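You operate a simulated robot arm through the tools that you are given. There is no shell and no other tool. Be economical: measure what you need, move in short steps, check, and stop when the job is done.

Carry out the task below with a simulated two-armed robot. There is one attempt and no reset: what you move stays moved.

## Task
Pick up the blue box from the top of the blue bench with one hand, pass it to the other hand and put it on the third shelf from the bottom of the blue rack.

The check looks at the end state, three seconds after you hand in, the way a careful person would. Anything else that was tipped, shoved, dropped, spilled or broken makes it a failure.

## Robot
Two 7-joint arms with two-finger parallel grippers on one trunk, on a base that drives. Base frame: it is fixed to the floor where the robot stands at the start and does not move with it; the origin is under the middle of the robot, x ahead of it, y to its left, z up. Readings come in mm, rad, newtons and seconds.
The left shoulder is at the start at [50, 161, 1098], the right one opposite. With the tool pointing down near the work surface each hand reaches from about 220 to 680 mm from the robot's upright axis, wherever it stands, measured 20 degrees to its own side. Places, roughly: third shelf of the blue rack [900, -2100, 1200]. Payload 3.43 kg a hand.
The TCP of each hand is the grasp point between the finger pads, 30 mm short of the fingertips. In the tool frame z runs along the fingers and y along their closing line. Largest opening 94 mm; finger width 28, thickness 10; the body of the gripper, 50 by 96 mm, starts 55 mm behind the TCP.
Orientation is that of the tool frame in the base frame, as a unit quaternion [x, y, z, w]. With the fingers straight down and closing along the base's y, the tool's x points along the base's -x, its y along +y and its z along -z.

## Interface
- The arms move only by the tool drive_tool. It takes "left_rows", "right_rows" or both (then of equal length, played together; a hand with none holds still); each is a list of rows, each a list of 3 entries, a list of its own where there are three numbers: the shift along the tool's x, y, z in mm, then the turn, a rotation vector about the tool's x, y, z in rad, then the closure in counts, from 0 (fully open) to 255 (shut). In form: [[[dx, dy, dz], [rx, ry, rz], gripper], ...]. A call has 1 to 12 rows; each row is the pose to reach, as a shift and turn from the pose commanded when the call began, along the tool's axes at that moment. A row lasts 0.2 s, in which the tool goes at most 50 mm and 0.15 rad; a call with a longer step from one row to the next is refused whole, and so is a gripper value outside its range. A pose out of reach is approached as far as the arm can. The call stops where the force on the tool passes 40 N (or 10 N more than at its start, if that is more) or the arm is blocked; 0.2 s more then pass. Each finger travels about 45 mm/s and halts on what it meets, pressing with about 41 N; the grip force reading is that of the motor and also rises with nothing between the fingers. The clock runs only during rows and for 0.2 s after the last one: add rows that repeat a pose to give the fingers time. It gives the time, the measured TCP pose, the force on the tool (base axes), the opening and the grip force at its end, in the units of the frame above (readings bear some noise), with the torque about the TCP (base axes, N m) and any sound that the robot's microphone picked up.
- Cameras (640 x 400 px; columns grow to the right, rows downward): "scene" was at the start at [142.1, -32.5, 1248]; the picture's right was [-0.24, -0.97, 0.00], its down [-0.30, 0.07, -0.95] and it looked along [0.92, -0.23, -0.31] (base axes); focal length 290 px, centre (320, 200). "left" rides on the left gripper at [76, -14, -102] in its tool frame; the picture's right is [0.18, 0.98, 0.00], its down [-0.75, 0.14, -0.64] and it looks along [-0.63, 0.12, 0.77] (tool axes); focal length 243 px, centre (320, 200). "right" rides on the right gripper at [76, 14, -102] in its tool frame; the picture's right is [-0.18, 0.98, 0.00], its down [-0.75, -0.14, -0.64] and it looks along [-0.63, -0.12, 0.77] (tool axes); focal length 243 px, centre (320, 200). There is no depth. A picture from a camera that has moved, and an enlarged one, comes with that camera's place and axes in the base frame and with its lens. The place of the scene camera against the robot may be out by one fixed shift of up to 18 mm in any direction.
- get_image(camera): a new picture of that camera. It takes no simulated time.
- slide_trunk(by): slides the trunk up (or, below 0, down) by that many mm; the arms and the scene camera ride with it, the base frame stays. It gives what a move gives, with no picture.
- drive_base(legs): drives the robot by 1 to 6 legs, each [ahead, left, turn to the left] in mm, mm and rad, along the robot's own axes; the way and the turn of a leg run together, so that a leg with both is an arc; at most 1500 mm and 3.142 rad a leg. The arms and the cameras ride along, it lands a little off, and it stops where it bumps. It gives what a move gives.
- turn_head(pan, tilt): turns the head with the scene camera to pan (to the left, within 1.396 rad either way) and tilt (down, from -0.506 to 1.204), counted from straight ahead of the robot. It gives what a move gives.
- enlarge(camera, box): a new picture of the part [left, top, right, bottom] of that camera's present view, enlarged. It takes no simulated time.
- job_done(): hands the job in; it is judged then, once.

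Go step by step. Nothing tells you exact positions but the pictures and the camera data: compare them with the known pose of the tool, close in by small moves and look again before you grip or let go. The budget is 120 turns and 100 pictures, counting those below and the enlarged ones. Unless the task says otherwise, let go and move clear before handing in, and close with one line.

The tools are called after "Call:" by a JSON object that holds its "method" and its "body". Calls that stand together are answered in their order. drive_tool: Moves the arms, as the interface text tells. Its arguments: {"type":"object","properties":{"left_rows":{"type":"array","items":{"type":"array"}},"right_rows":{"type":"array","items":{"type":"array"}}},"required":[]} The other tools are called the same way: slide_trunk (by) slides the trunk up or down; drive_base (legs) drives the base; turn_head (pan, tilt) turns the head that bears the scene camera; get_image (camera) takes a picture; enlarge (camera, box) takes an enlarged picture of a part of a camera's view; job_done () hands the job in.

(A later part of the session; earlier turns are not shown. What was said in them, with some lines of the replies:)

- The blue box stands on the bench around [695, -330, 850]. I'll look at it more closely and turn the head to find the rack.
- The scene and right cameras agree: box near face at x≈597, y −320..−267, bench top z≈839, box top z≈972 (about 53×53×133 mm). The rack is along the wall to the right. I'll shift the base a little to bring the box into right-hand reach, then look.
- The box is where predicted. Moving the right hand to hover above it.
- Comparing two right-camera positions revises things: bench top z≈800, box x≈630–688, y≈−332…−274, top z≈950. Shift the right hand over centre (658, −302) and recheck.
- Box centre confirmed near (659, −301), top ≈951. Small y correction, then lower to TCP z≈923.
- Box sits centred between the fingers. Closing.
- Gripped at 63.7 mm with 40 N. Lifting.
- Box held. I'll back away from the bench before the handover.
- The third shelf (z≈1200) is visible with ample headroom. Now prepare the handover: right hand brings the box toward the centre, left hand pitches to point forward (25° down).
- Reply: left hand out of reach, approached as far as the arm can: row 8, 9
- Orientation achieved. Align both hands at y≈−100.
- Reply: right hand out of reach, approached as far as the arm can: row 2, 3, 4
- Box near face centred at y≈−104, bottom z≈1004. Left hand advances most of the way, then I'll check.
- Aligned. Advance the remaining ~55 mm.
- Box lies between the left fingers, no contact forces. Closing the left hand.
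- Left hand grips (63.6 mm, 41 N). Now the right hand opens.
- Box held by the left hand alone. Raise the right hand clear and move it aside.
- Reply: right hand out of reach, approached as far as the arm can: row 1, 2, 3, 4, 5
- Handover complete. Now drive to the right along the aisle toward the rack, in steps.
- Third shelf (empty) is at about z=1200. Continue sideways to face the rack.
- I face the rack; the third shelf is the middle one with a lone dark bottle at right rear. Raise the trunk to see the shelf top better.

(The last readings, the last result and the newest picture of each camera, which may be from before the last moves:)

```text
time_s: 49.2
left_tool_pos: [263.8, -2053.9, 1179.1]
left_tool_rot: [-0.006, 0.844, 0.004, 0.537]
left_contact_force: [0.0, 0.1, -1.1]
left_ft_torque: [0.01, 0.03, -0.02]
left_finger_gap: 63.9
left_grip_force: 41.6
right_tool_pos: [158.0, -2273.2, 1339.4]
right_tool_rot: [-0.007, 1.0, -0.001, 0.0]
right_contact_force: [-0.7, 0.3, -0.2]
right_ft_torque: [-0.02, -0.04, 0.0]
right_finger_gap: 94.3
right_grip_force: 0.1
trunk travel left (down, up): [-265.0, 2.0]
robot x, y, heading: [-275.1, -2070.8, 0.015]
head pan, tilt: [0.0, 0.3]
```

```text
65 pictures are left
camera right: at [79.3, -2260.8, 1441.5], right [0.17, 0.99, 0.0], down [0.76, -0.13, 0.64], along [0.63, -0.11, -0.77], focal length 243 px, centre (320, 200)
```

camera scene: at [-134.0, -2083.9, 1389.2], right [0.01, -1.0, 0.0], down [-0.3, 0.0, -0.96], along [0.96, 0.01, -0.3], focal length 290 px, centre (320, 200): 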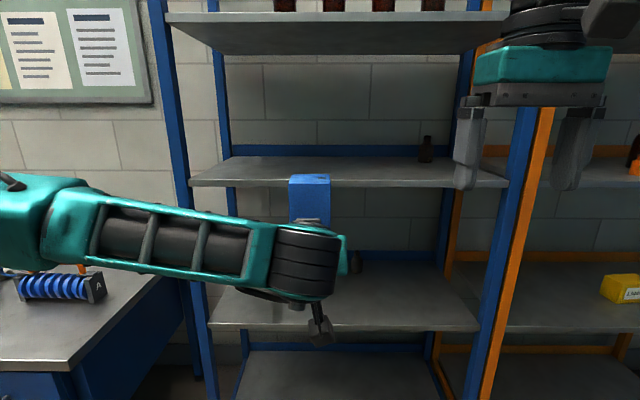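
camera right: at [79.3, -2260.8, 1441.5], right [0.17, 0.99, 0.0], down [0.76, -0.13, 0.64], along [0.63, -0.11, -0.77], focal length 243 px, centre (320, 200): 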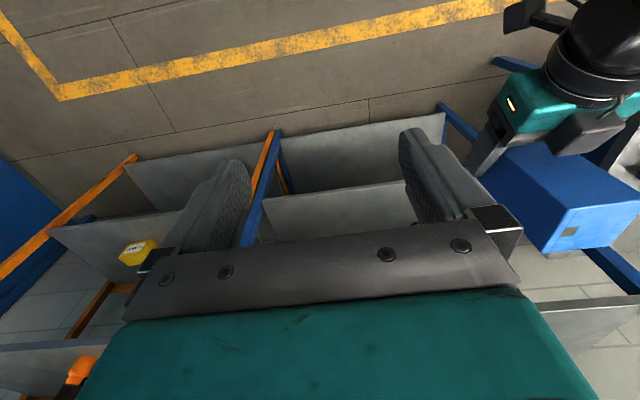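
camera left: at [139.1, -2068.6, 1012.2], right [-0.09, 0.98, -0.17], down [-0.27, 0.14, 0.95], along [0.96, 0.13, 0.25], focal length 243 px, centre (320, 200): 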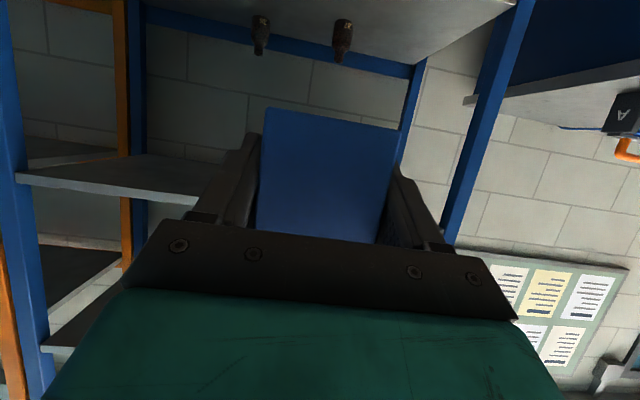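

Enlarging the third shelf to measure its front edge.

Call:
{"method": "enlarge", "body": {"camera": "scene", "box": [160, 130, 320, 230]}}

Call:
{"method": "enlarge", "body": {"camera": "scene", "box": [360, 110, 540, 220]}}

Call:
{"method": "get_image", "body": {"camera": "left"}}

```text
4.00 times, centred on (240, 180) of scene
camera zoom: at [-134.0, -2083.9, 1389.2], right [0.01, -1.0, 0.0], down [-0.3, 0.0, -0.96], along [0.96, 0.01, -0.3], focal length 1159 px, centre (640, 280)
```

zoom: 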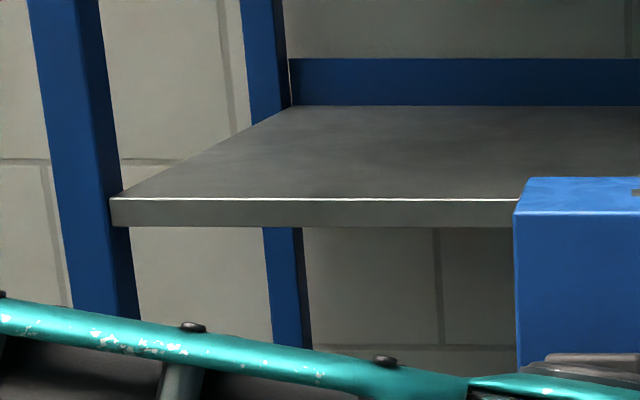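

```text
3.56 times, centred on (450, 165) of scene
camera zoom: at [-134.0, -2083.9, 1389.2], right [0.01, -1.0, 0.0], down [-0.3, 0.0, -0.96], along [0.96, 0.01, -0.3], focal length 1030 px, centre (-142, 324)
```

zoom: 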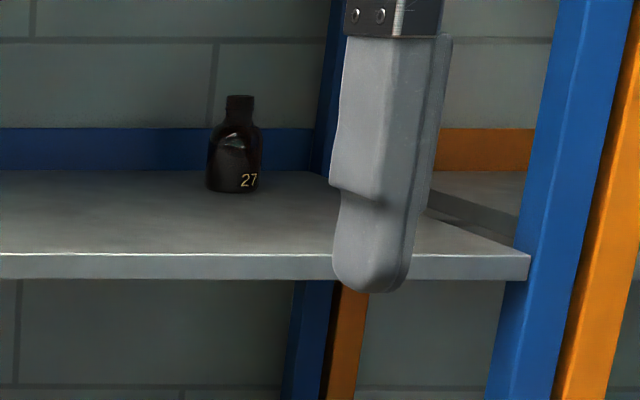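

```text
62 pictures are left
camera left: at [139.1, -2068.7, 1152.2], right [-0.09, 0.98, -0.17], down [-0.27, 0.14, 0.95], along [0.96, 0.13, 0.25], focal length 243 px, centre (320, 200)
```

left: 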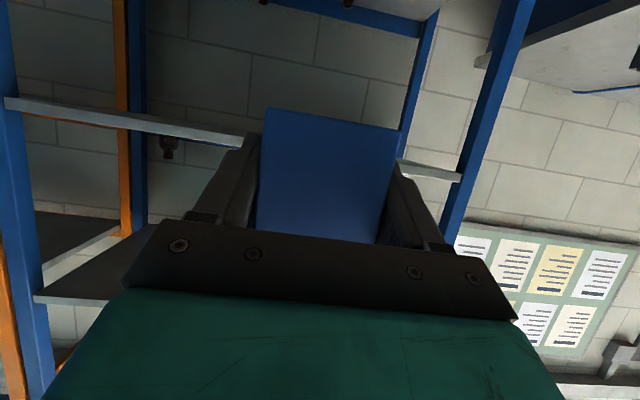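

Third shelf: front edge x≈665, top z≈1200, depth ≈440. Raise the box to bottom ≈1240 and retract the right hand.

Call:
{"method": "drive_tool", "body": {"left_rows": [[[-29, 0, -13.5], [0, 0, 0], 255], [[-58, 0, -27], [0, 0, 0], 255], [[-87, 0, -40.6], [0, 0, 0], 255], [[-87, 0, -40.6], [0, 0, 0], 255]], "right_rows": [[[35, -17, 0], [0, 0, 0], 0], [[70, -34, 0], [0, 0, 0], 0], [[100, -50, 0], [0, 0, 0], 0], [[100, -50, 0], [0, 0, 0], 0]]}}

Call:
{"method": "get_image", "body": {"camera": "scene"}}

Call:
{"method": "get_image", "body": {"camera": "left"}}

```text
time_s: 50.2
left_tool_pos: [263.6, -2052.6, 1275.7]
left_tool_rot: [-0.007, 0.843, 0.004, 0.537]
left_contact_force: [0.4, 0.4, -2.1]
left_ft_torque: [0.0, -0.04, 0.0]
left_finger_gap: 63.6
left_grip_force: 40.7
right_tool_pos: [57.5, -2325.7, 1338.2]
right_tool_rot: [-0.007, 1.0, 0.0, 0.0]
right_contact_force: [0.3, -0.4, 0.3]
right_ft_torque: [-0.05, 0.01, 0.0]
right_finger_gap: 93.9
right_grip_force: 0.1
trunk travel left (down, up): [-265.0, 2.0]
robot x, y, heading: [-278.4, -2075.2, 0.01]
head pan, tilt: [0.0, 0.3]
```

```text
61 pictures are left
camera scene: at [-133.1, -2083.5, 1389.0], right [0.01, -1.0, 0.0], down [-0.3, 0.0, -0.95], along [0.95, 0.01, -0.3], focal length 290 px, centre (320, 200)
```

scene: 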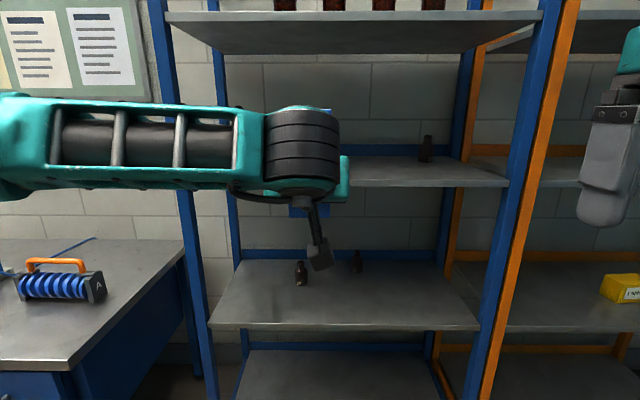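

```text
60 pictures are left
camera left: at [139.0, -2067.7, 1249.3], right [-0.09, 0.98, -0.17], down [-0.26, 0.14, 0.95], along [0.96, 0.13, 0.25], focal length 243 px, centre (320, 200)
```

left: 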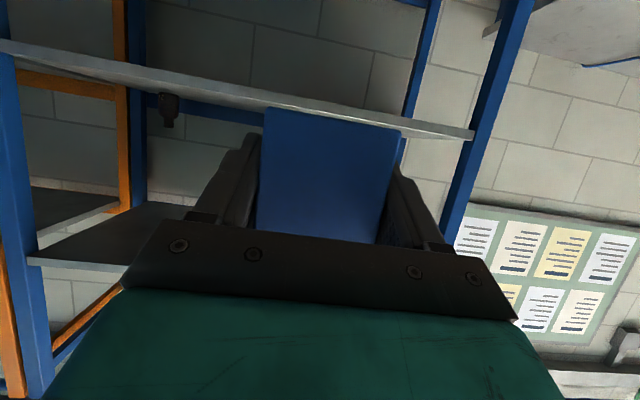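

Box bottom is now above shelf level. Drive forward, stopping just as the box reaches the edge.

Call:
{"method": "drive_base", "body": {"legs": [[360, 0, -0.01]]}}

Call:
{"method": "get_image", "body": {"camera": "left"}}

Call:
{"method": "get_image", "body": {"camera": "scene"}}

Call:
{"method": "get_image", "body": {"camera": "right"}}

```text
time_s: 52.6
left_tool_pos: [622.0, -2058.8, 1274.6]
left_tool_rot: [0.0, 0.844, 0.0, 0.537]
left_contact_force: [-0.3, 0.3, -0.7]
left_ft_torque: [-0.03, 0.01, 0.0]
left_finger_gap: 63.6
left_grip_force: 41.2
right_tool_pos: [412.3, -2328.4, 1338.3]
right_tool_rot: [0.0, 1.0, -0.001, -0.001]
right_contact_force: [0.9, 0.1, 0.0]
right_ft_torque: [0.01, 0.02, 0.0]
right_finger_gap: 94.2
right_grip_force: 0.0
trunk travel left (down, up): [-265.0, 2.0]
robot x, y, heading: [77.6, -2069.7, -0.001]
head pan, tilt: [0.0, 0.3]
```

```text
59 pictures are left
camera left: at [497.6, -2072.2, 1249.0], right [-0.08, 0.98, -0.17], down [-0.26, 0.14, 0.95], along [0.96, 0.12, 0.25], focal length 243 px, centre (320, 200)
```

left: 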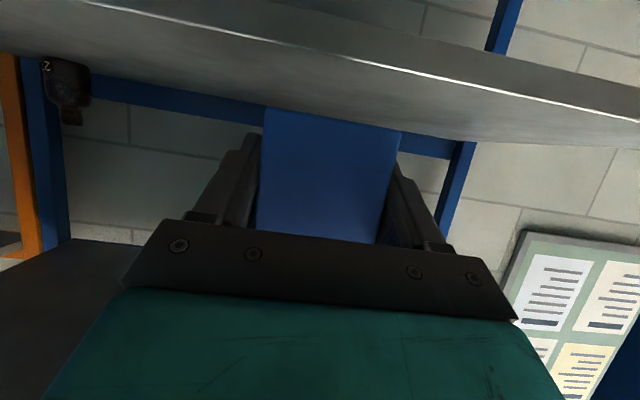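

```text
58 pictures are left
camera scene: at [225.4, -2083.7, 1389.1], right [0.0, -1.0, 0.0], down [-0.3, 0.0, -0.96], along [0.96, 0.0, -0.3], focal length 290 px, centre (320, 200)
```

scene: 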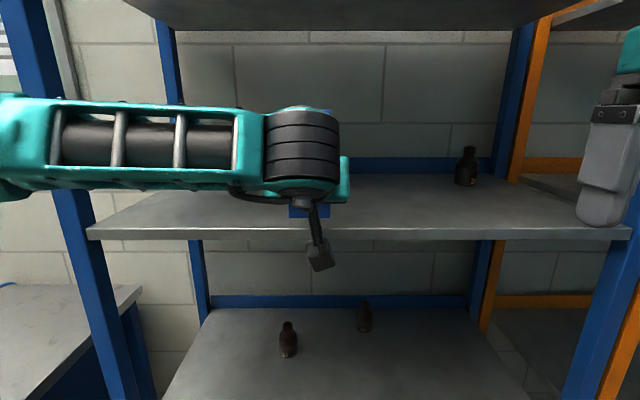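

```text
57 pictures are left
camera right: at [335.5, -2313.8, 1441.5], right [0.19, 0.98, 0.0], down [0.75, -0.14, 0.64], along [0.63, -0.12, -0.77], focal length 243 px, centre (320, 200)
```

right: 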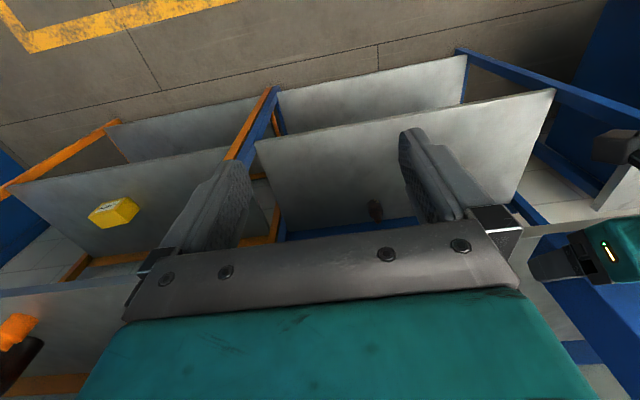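

Edge confirmed at x≈663, z≈1200. Forward another ~115 mm (hand camera stays outside the edge).

Call:
{"method": "drive_base", "body": {"legs": [[115, 0, 0]]}}

Call:
{"method": "get_image", "body": {"camera": "left"}}

Call:
{"method": "get_image", "body": {"camera": "scene"}}

```text
time_s: 53.8
left_tool_pos: [736.0, -2058.3, 1274.8]
left_tool_rot: [0.0, 0.844, 0.0, 0.536]
left_contact_force: [-0.4, 0.2, -1.8]
left_ft_torque: [0.0, 0.02, -0.01]
left_finger_gap: 63.6
left_grip_force: 40.7
right_tool_pos: [525.8, -2328.6, 1338.5]
right_tool_rot: [0.001, 1.0, 0.0, 0.0]
right_contact_force: [0.0, 0.3, 1.1]
right_ft_torque: [-0.01, 0.04, 0.02]
right_finger_gap: 94.0
right_grip_force: 0.2
trunk travel left (down, up): [-265.0, 2.0]
robot x, y, heading: [196.9, -2070.2, -0.001]
head pan, tilt: [0.0, 0.3]
```

```text
56 pictures are left
camera left: at [611.5, -2072.5, 1249.0], right [-0.08, 0.98, -0.17], down [-0.26, 0.14, 0.95], along [0.96, 0.12, 0.25], focal length 243 px, centre (320, 200)
```

left: 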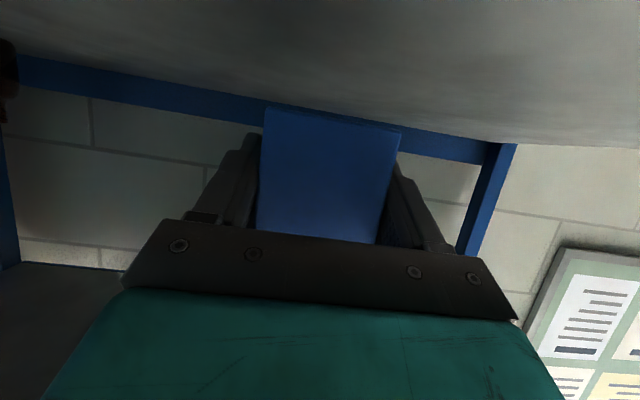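

```text
55 pictures are left
camera scene: at [339.5, -2083.9, 1389.1], right [0.0, -1.0, 0.0], down [-0.3, 0.0, -0.95], along [0.95, 0.0, -0.3], focal length 290 px, centre (320, 200)
```

scene: 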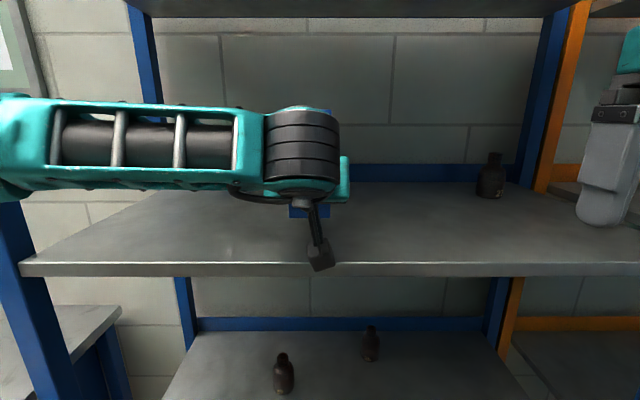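

Now over the shelf. Lower 34 mm, then creep.

Call:
{"method": "drive_tool", "body": {"left_rows": [[[11, 0, 5], [0, 0, 0], 255], [[22, 0, 10], [0, 0, 0], 255], [[30.8, 0, 14.4], [0, 0, 0], 255], [[30.8, 0, 14.4], [0, 0, 0], 255]]}}

Call:
{"method": "get_image", "body": {"camera": "left"}}

Call:
{"method": "enlarge", "body": {"camera": "scene", "box": [240, 120, 400, 290]}}

```text
time_s: 54.8
left_tool_pos: [735.0, -2058.0, 1240.1]
left_tool_rot: [0.0, 0.843, 0.0, 0.538]
left_contact_force: [-0.1, 1.2, -0.6]
left_ft_torque: [-0.02, 0.03, -0.01]
left_finger_gap: 63.6
left_grip_force: 41.5
right_tool_pos: [525.9, -2328.3, 1338.3]
right_tool_rot: [0.0, 1.0, 0.0, 0.0]
right_contact_force: [-0.3, -0.8, -0.3]
right_ft_torque: [0.03, -0.02, 0.03]
right_finger_gap: 94.0
right_grip_force: 0.0
trunk travel left (down, up): [-265.0, 2.0]
robot x, y, heading: [194.1, -2073.7, -0.0]
head pan, tilt: [0.0, 0.3]
```

```text
54 pictures are left
camera left: at [610.2, -2072.0, 1215.3], right [-0.08, 0.98, -0.17], down [-0.26, 0.14, 0.95], along [0.96, 0.12, 0.25], focal length 243 px, centre (320, 200)
```

left: 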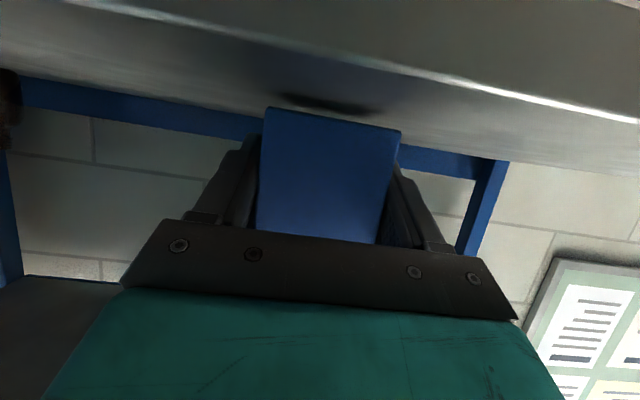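

```text
2.35 times, centred on (320, 205) of scene
camera zoom: at [338.5, -2083.9, 1389.2], right [0.0, -1.0, 0.0], down [-0.3, 0.0, -0.96], along [0.96, 0.0, -0.3], focal length 682 px, centre (320, 188)
```

zoom: 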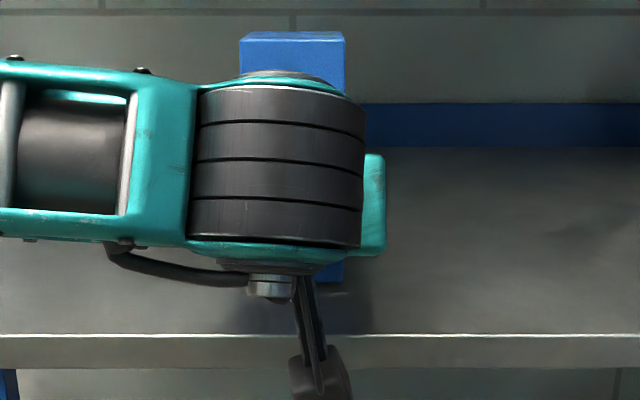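

Shadow shows a few mm gap remaining. Creep down 4 mm.

Call:
{"method": "drive_tool", "body": {"left_rows": [[[1.8, 0, 0.85], [0, 0, 0], 255], [[3.6, 0, 1.7], [0, 0, 0], 255], [[3.6, 0, 1.7], [0, 0, 0], 255]]}}

Call:
{"method": "enlarge", "body": {"camera": "left", "box": [220, 60, 440, 180]}}

```text
time_s: 55.6
left_tool_pos: [736.1, -2058.6, 1236.7]
left_tool_rot: [0.0, 0.843, 0.0, 0.538]
left_contact_force: [0.1, -0.2, -1.7]
left_ft_torque: [0.0, 0.01, 0.02]
left_finger_gap: 63.6
left_grip_force: 40.4
right_tool_pos: [525.2, -2328.9, 1338.2]
right_tool_rot: [0.0, 1.0, 0.0, 0.0]
right_contact_force: [-0.3, -0.4, -0.1]
right_ft_torque: [-0.02, 0.03, -0.02]
right_finger_gap: 93.9
right_grip_force: 0.0
trunk travel left (down, up): [-265.0, 2.0]
robot x, y, heading: [195.8, -2071.1, -0.001]
head pan, tilt: [0.0, 0.3]
```

```text
2.91 times, centred on (330, 120) of left
camera zoom: at [610.6, -2072.0, 1211.4], right [-0.08, 0.98, -0.17], down [-0.26, 0.14, 0.95], along [0.96, 0.12, 0.25], focal length 706 px, centre (291, 433)
```

zoom: 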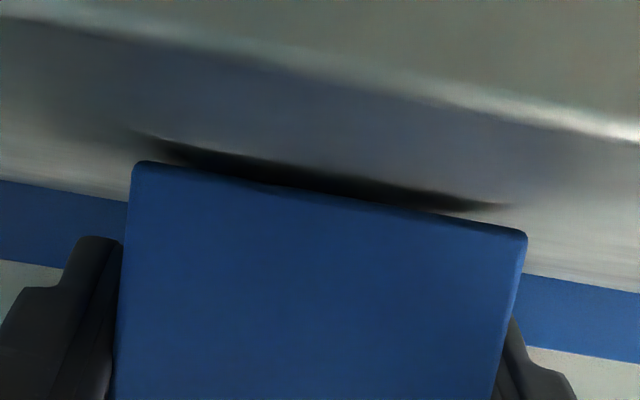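

Still a small gap, no contact. Another 4 mm in fine steps.

Call:
{"method": "drive_tool", "body": {"left_rows": [[[1.0, 0, 0.4], [0, 0, 0], 255], [[1.8, 0, 0.85], [0, 0, 0], 255], [[2.7, 0, 1.27], [0, 0, 0], 255], [[2.7, 0, 1.27], [0, 0, 0], 255]]}}

Call:
{"method": "enlarge", "body": {"camera": "left", "box": [220, 60, 440, 180]}}

```text
time_s: 56.6
left_tool_pos: [736.1, -2059.3, 1234.0]
left_tool_rot: [0.0, 0.843, 0.0, 0.537]
left_contact_force: [0.9, 0.1, -0.2]
left_ft_torque: [0.01, -0.04, 0.0]
left_finger_gap: 63.7
left_grip_force: 40.8
right_tool_pos: [525.1, -2329.1, 1339.2]
right_tool_rot: [0.0, 1.0, 0.0, 0.0]
right_contact_force: [-0.3, 0.2, -1.0]
right_ft_torque: [0.02, -0.01, 0.0]
right_finger_gap: 94.0
right_grip_force: 0.1
trunk travel left (down, up): [-265.0, 2.0]
robot x, y, heading: [194.7, -2074.2, -0.001]
head pan, tilt: [0.0, 0.3]
```

```text
2.91 times, centred on (330, 120) of left
camera zoom: at [610.7, -2072.1, 1208.5], right [-0.08, 0.98, -0.17], down [-0.26, 0.14, 0.95], along [0.96, 0.12, 0.25], focal length 706 px, centre (291, 433)
```

zoom: 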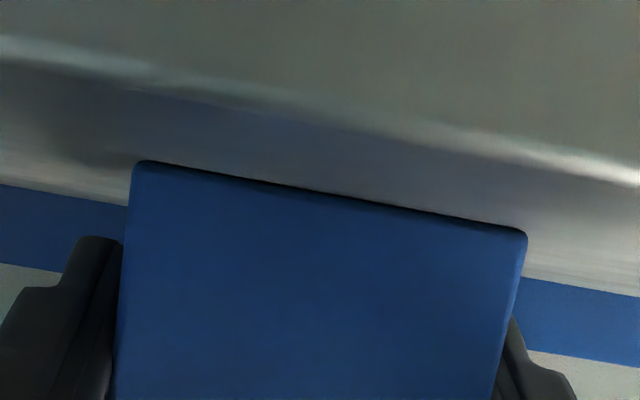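

Nearly touching. Another 1.5 mm, watching force.

Call:
{"method": "drive_tool", "body": {"left_rows": [[[0.7, 0, 0.3], [0, 0, 0], 255], [[1.36, 0, 0.63], [0, 0, 0], 255], [[1.36, 0, 0.63], [0, 0, 0], 255]]}}

```text
time_s: 57.4
left_tool_pos: [735.3, -2059.4, 1233.8]
left_tool_rot: [-0.001, 0.842, -0.001, 0.539]
left_contact_force: [0.4, 0.3, 6.9]
left_ft_torque: [0.12, 0.12, -0.01]
left_finger_gap: 63.5
left_grip_force: 41.6
right_tool_pos: [524.2, -2329.1, 1337.7]
right_tool_rot: [0.0, 1.0, 0.0, 0.002]
right_contact_force: [0.2, -0.1, -0.1]
right_ft_torque: [-0.01, -0.03, -0.02]
right_finger_gap: 93.9
right_grip_force: 0.1
trunk travel left (down, up): [-265.0, 2.0]
robot x, y, heading: [190.9, -2073.2, 0.0]
head pan, tilt: [0.0, 0.3]
```

Contact at 7 N: the box stands on the shelf. Release.

Call:
{"method": "drive_tool", "body": {"left_rows": [[[0, 0, 0], [0, 0, 0], 180], [[0, 0, 0], [0, 0, 0], 100], [[0, 0, 0], [0, 0, 0], 40], [[0, 0, 0], [0, 0, 0], 0], [[0, 0, 0], [0, 0, 0], 0], [[0, 0, 0], [0, 0, 0], 0]]}}

Call:
{"method": "get_image", "body": {"camera": "left"}}

```text
time_s: 58.8
left_tool_pos: [735.8, -2059.1, 1232.5]
left_tool_rot: [0.0, 0.844, -0.001, 0.537]
left_contact_force: [0.3, -0.3, -0.7]
left_ft_torque: [0.01, 0.02, 0.0]
left_finger_gap: 94.1
left_grip_force: 0.1
right_tool_pos: [524.8, -2328.6, 1338.3]
right_tool_rot: [0.001, 1.0, 0.0, 0.0]
right_contact_force: [-0.1, -0.5, -0.2]
right_ft_torque: [0.01, 0.0, -0.02]
right_finger_gap: 94.1
right_grip_force: 0.0
trunk travel left (down, up): [-265.0, 2.0]
robot x, y, heading: [192.0, -2072.9, 0.001]
head pan, tilt: [0.0, 0.3]
```

```text
50 pictures are left
camera left: at [610.7, -2072.3, 1207.0], right [-0.08, 0.98, -0.17], down [-0.26, 0.14, 0.95], along [0.96, 0.12, 0.25], focal length 243 px, centre (320, 200)
```

left: 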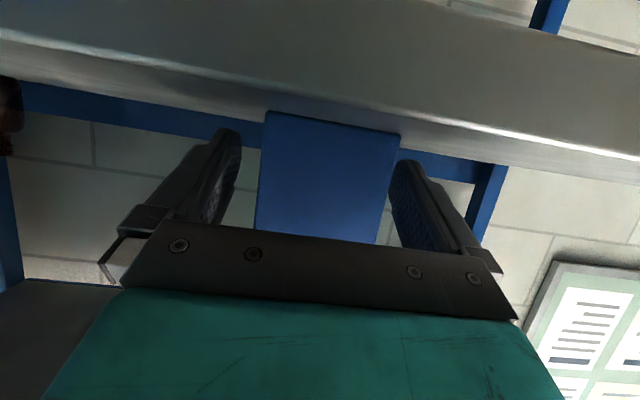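

Box stands free between open fingers. Back straight out.

Call:
{"method": "drive_tool", "body": {"left_rows": [[[8.5, 0, -18], [0, 0, 0], 0], [[21, 0, -45], [0, 0, 0], 0], [[38, 0, -82], [0, 0, 0], 0], [[55, 0, -118], [0, 0, 0], 0], [[55, 0, -118], [0, 0, 0], 0]]}}

Call:
{"method": "drive_base", "body": {"legs": [[-300, 0, 0]]}}

Call:
{"method": "get_image", "body": {"camera": "left"}}

Call:
{"method": "get_image", "body": {"camera": "scene"}}

```text
time_s: 60.0
left_tool_pos: [605.0, -2059.9, 1234.6]
left_tool_rot: [0.0, 0.843, 0.0, 0.538]
left_contact_force: [0.4, 0.4, 0.2]
left_ft_torque: [-0.01, 0.02, 0.02]
left_finger_gap: 93.9
left_grip_force: 0.0
right_tool_pos: [525.5, -2329.7, 1338.4]
right_tool_rot: [0.001, 1.0, 0.001, 0.0]
right_contact_force: [0.4, -1.2, 0.4]
right_ft_torque: [0.02, 0.0, 0.03]
right_finger_gap: 94.1
right_grip_force: 0.1
trunk travel left (down, up): [-265.0, 2.0]
robot x, y, heading: [195.1, -2075.0, 0.001]
head pan, tilt: [0.0, 0.3]
```

```text
time_s: 62.0
left_tool_pos: [307.0, -2059.0, 1233.8]
left_tool_rot: [0.0, 0.843, 0.0, 0.538]
left_contact_force: [-0.3, -0.3, -0.4]
left_ft_torque: [-0.01, 0.0, -0.03]
left_finger_gap: 94.1
left_grip_force: 0.0
right_tool_pos: [228.8, -2328.7, 1338.9]
right_tool_rot: [0.0, 1.0, 0.0, 0.0]
right_contact_force: [-0.3, 0.0, 0.1]
right_ft_torque: [-0.02, 0.0, 0.02]
right_finger_gap: 94.0
right_grip_force: 0.1
trunk travel left (down, up): [-265.0, 2.0]
robot x, y, heading: [-103.3, -2068.0, 0.001]
head pan, tilt: [0.0, 0.3]
```

```text
49 pictures are left
camera left: at [183.1, -2072.1, 1207.9], right [-0.08, 0.98, -0.17], down [-0.26, 0.14, 0.95], along [0.96, 0.12, 0.25], focal length 243 px, centre (320, 200)
```

left: 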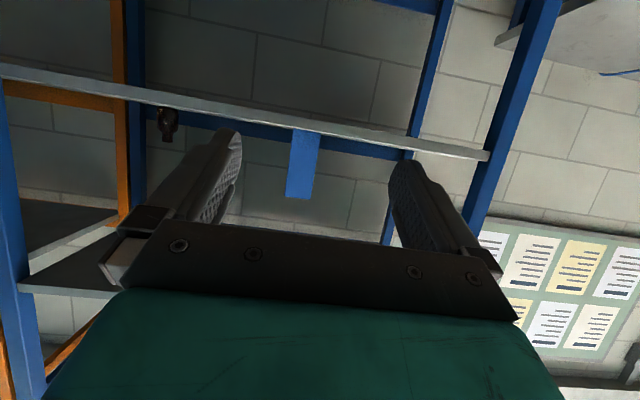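

```text
48 pictures are left
camera scene: at [41.1, -2083.4, 1389.3], right [0.0, -1.0, 0.0], down [-0.3, 0.0, -0.96], along [0.96, 0.0, -0.3], focal length 290 px, centre (320, 200)
```

scene: 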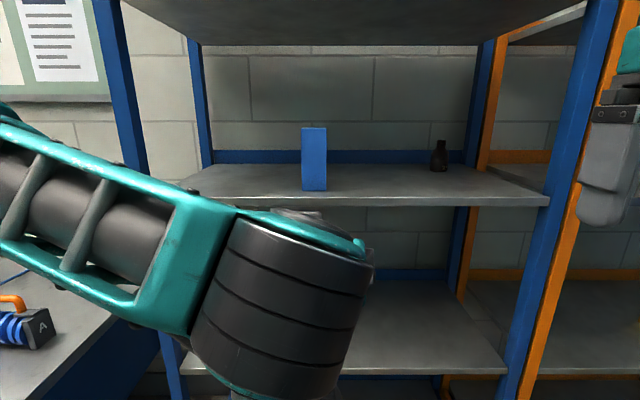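

The blue box stands upright on the third shelf, well inside the edge. Both hands are empty and clear of the rack, and nothing else appears to have moved, so I'm handing in.

Call:
{"method": "job_done", "body": {}}

```text
The job is handed in.
```

The blue box was picked up with the right hand, passed to the left hand and set upright on the third shelf of the blue rack; the job is handed in.
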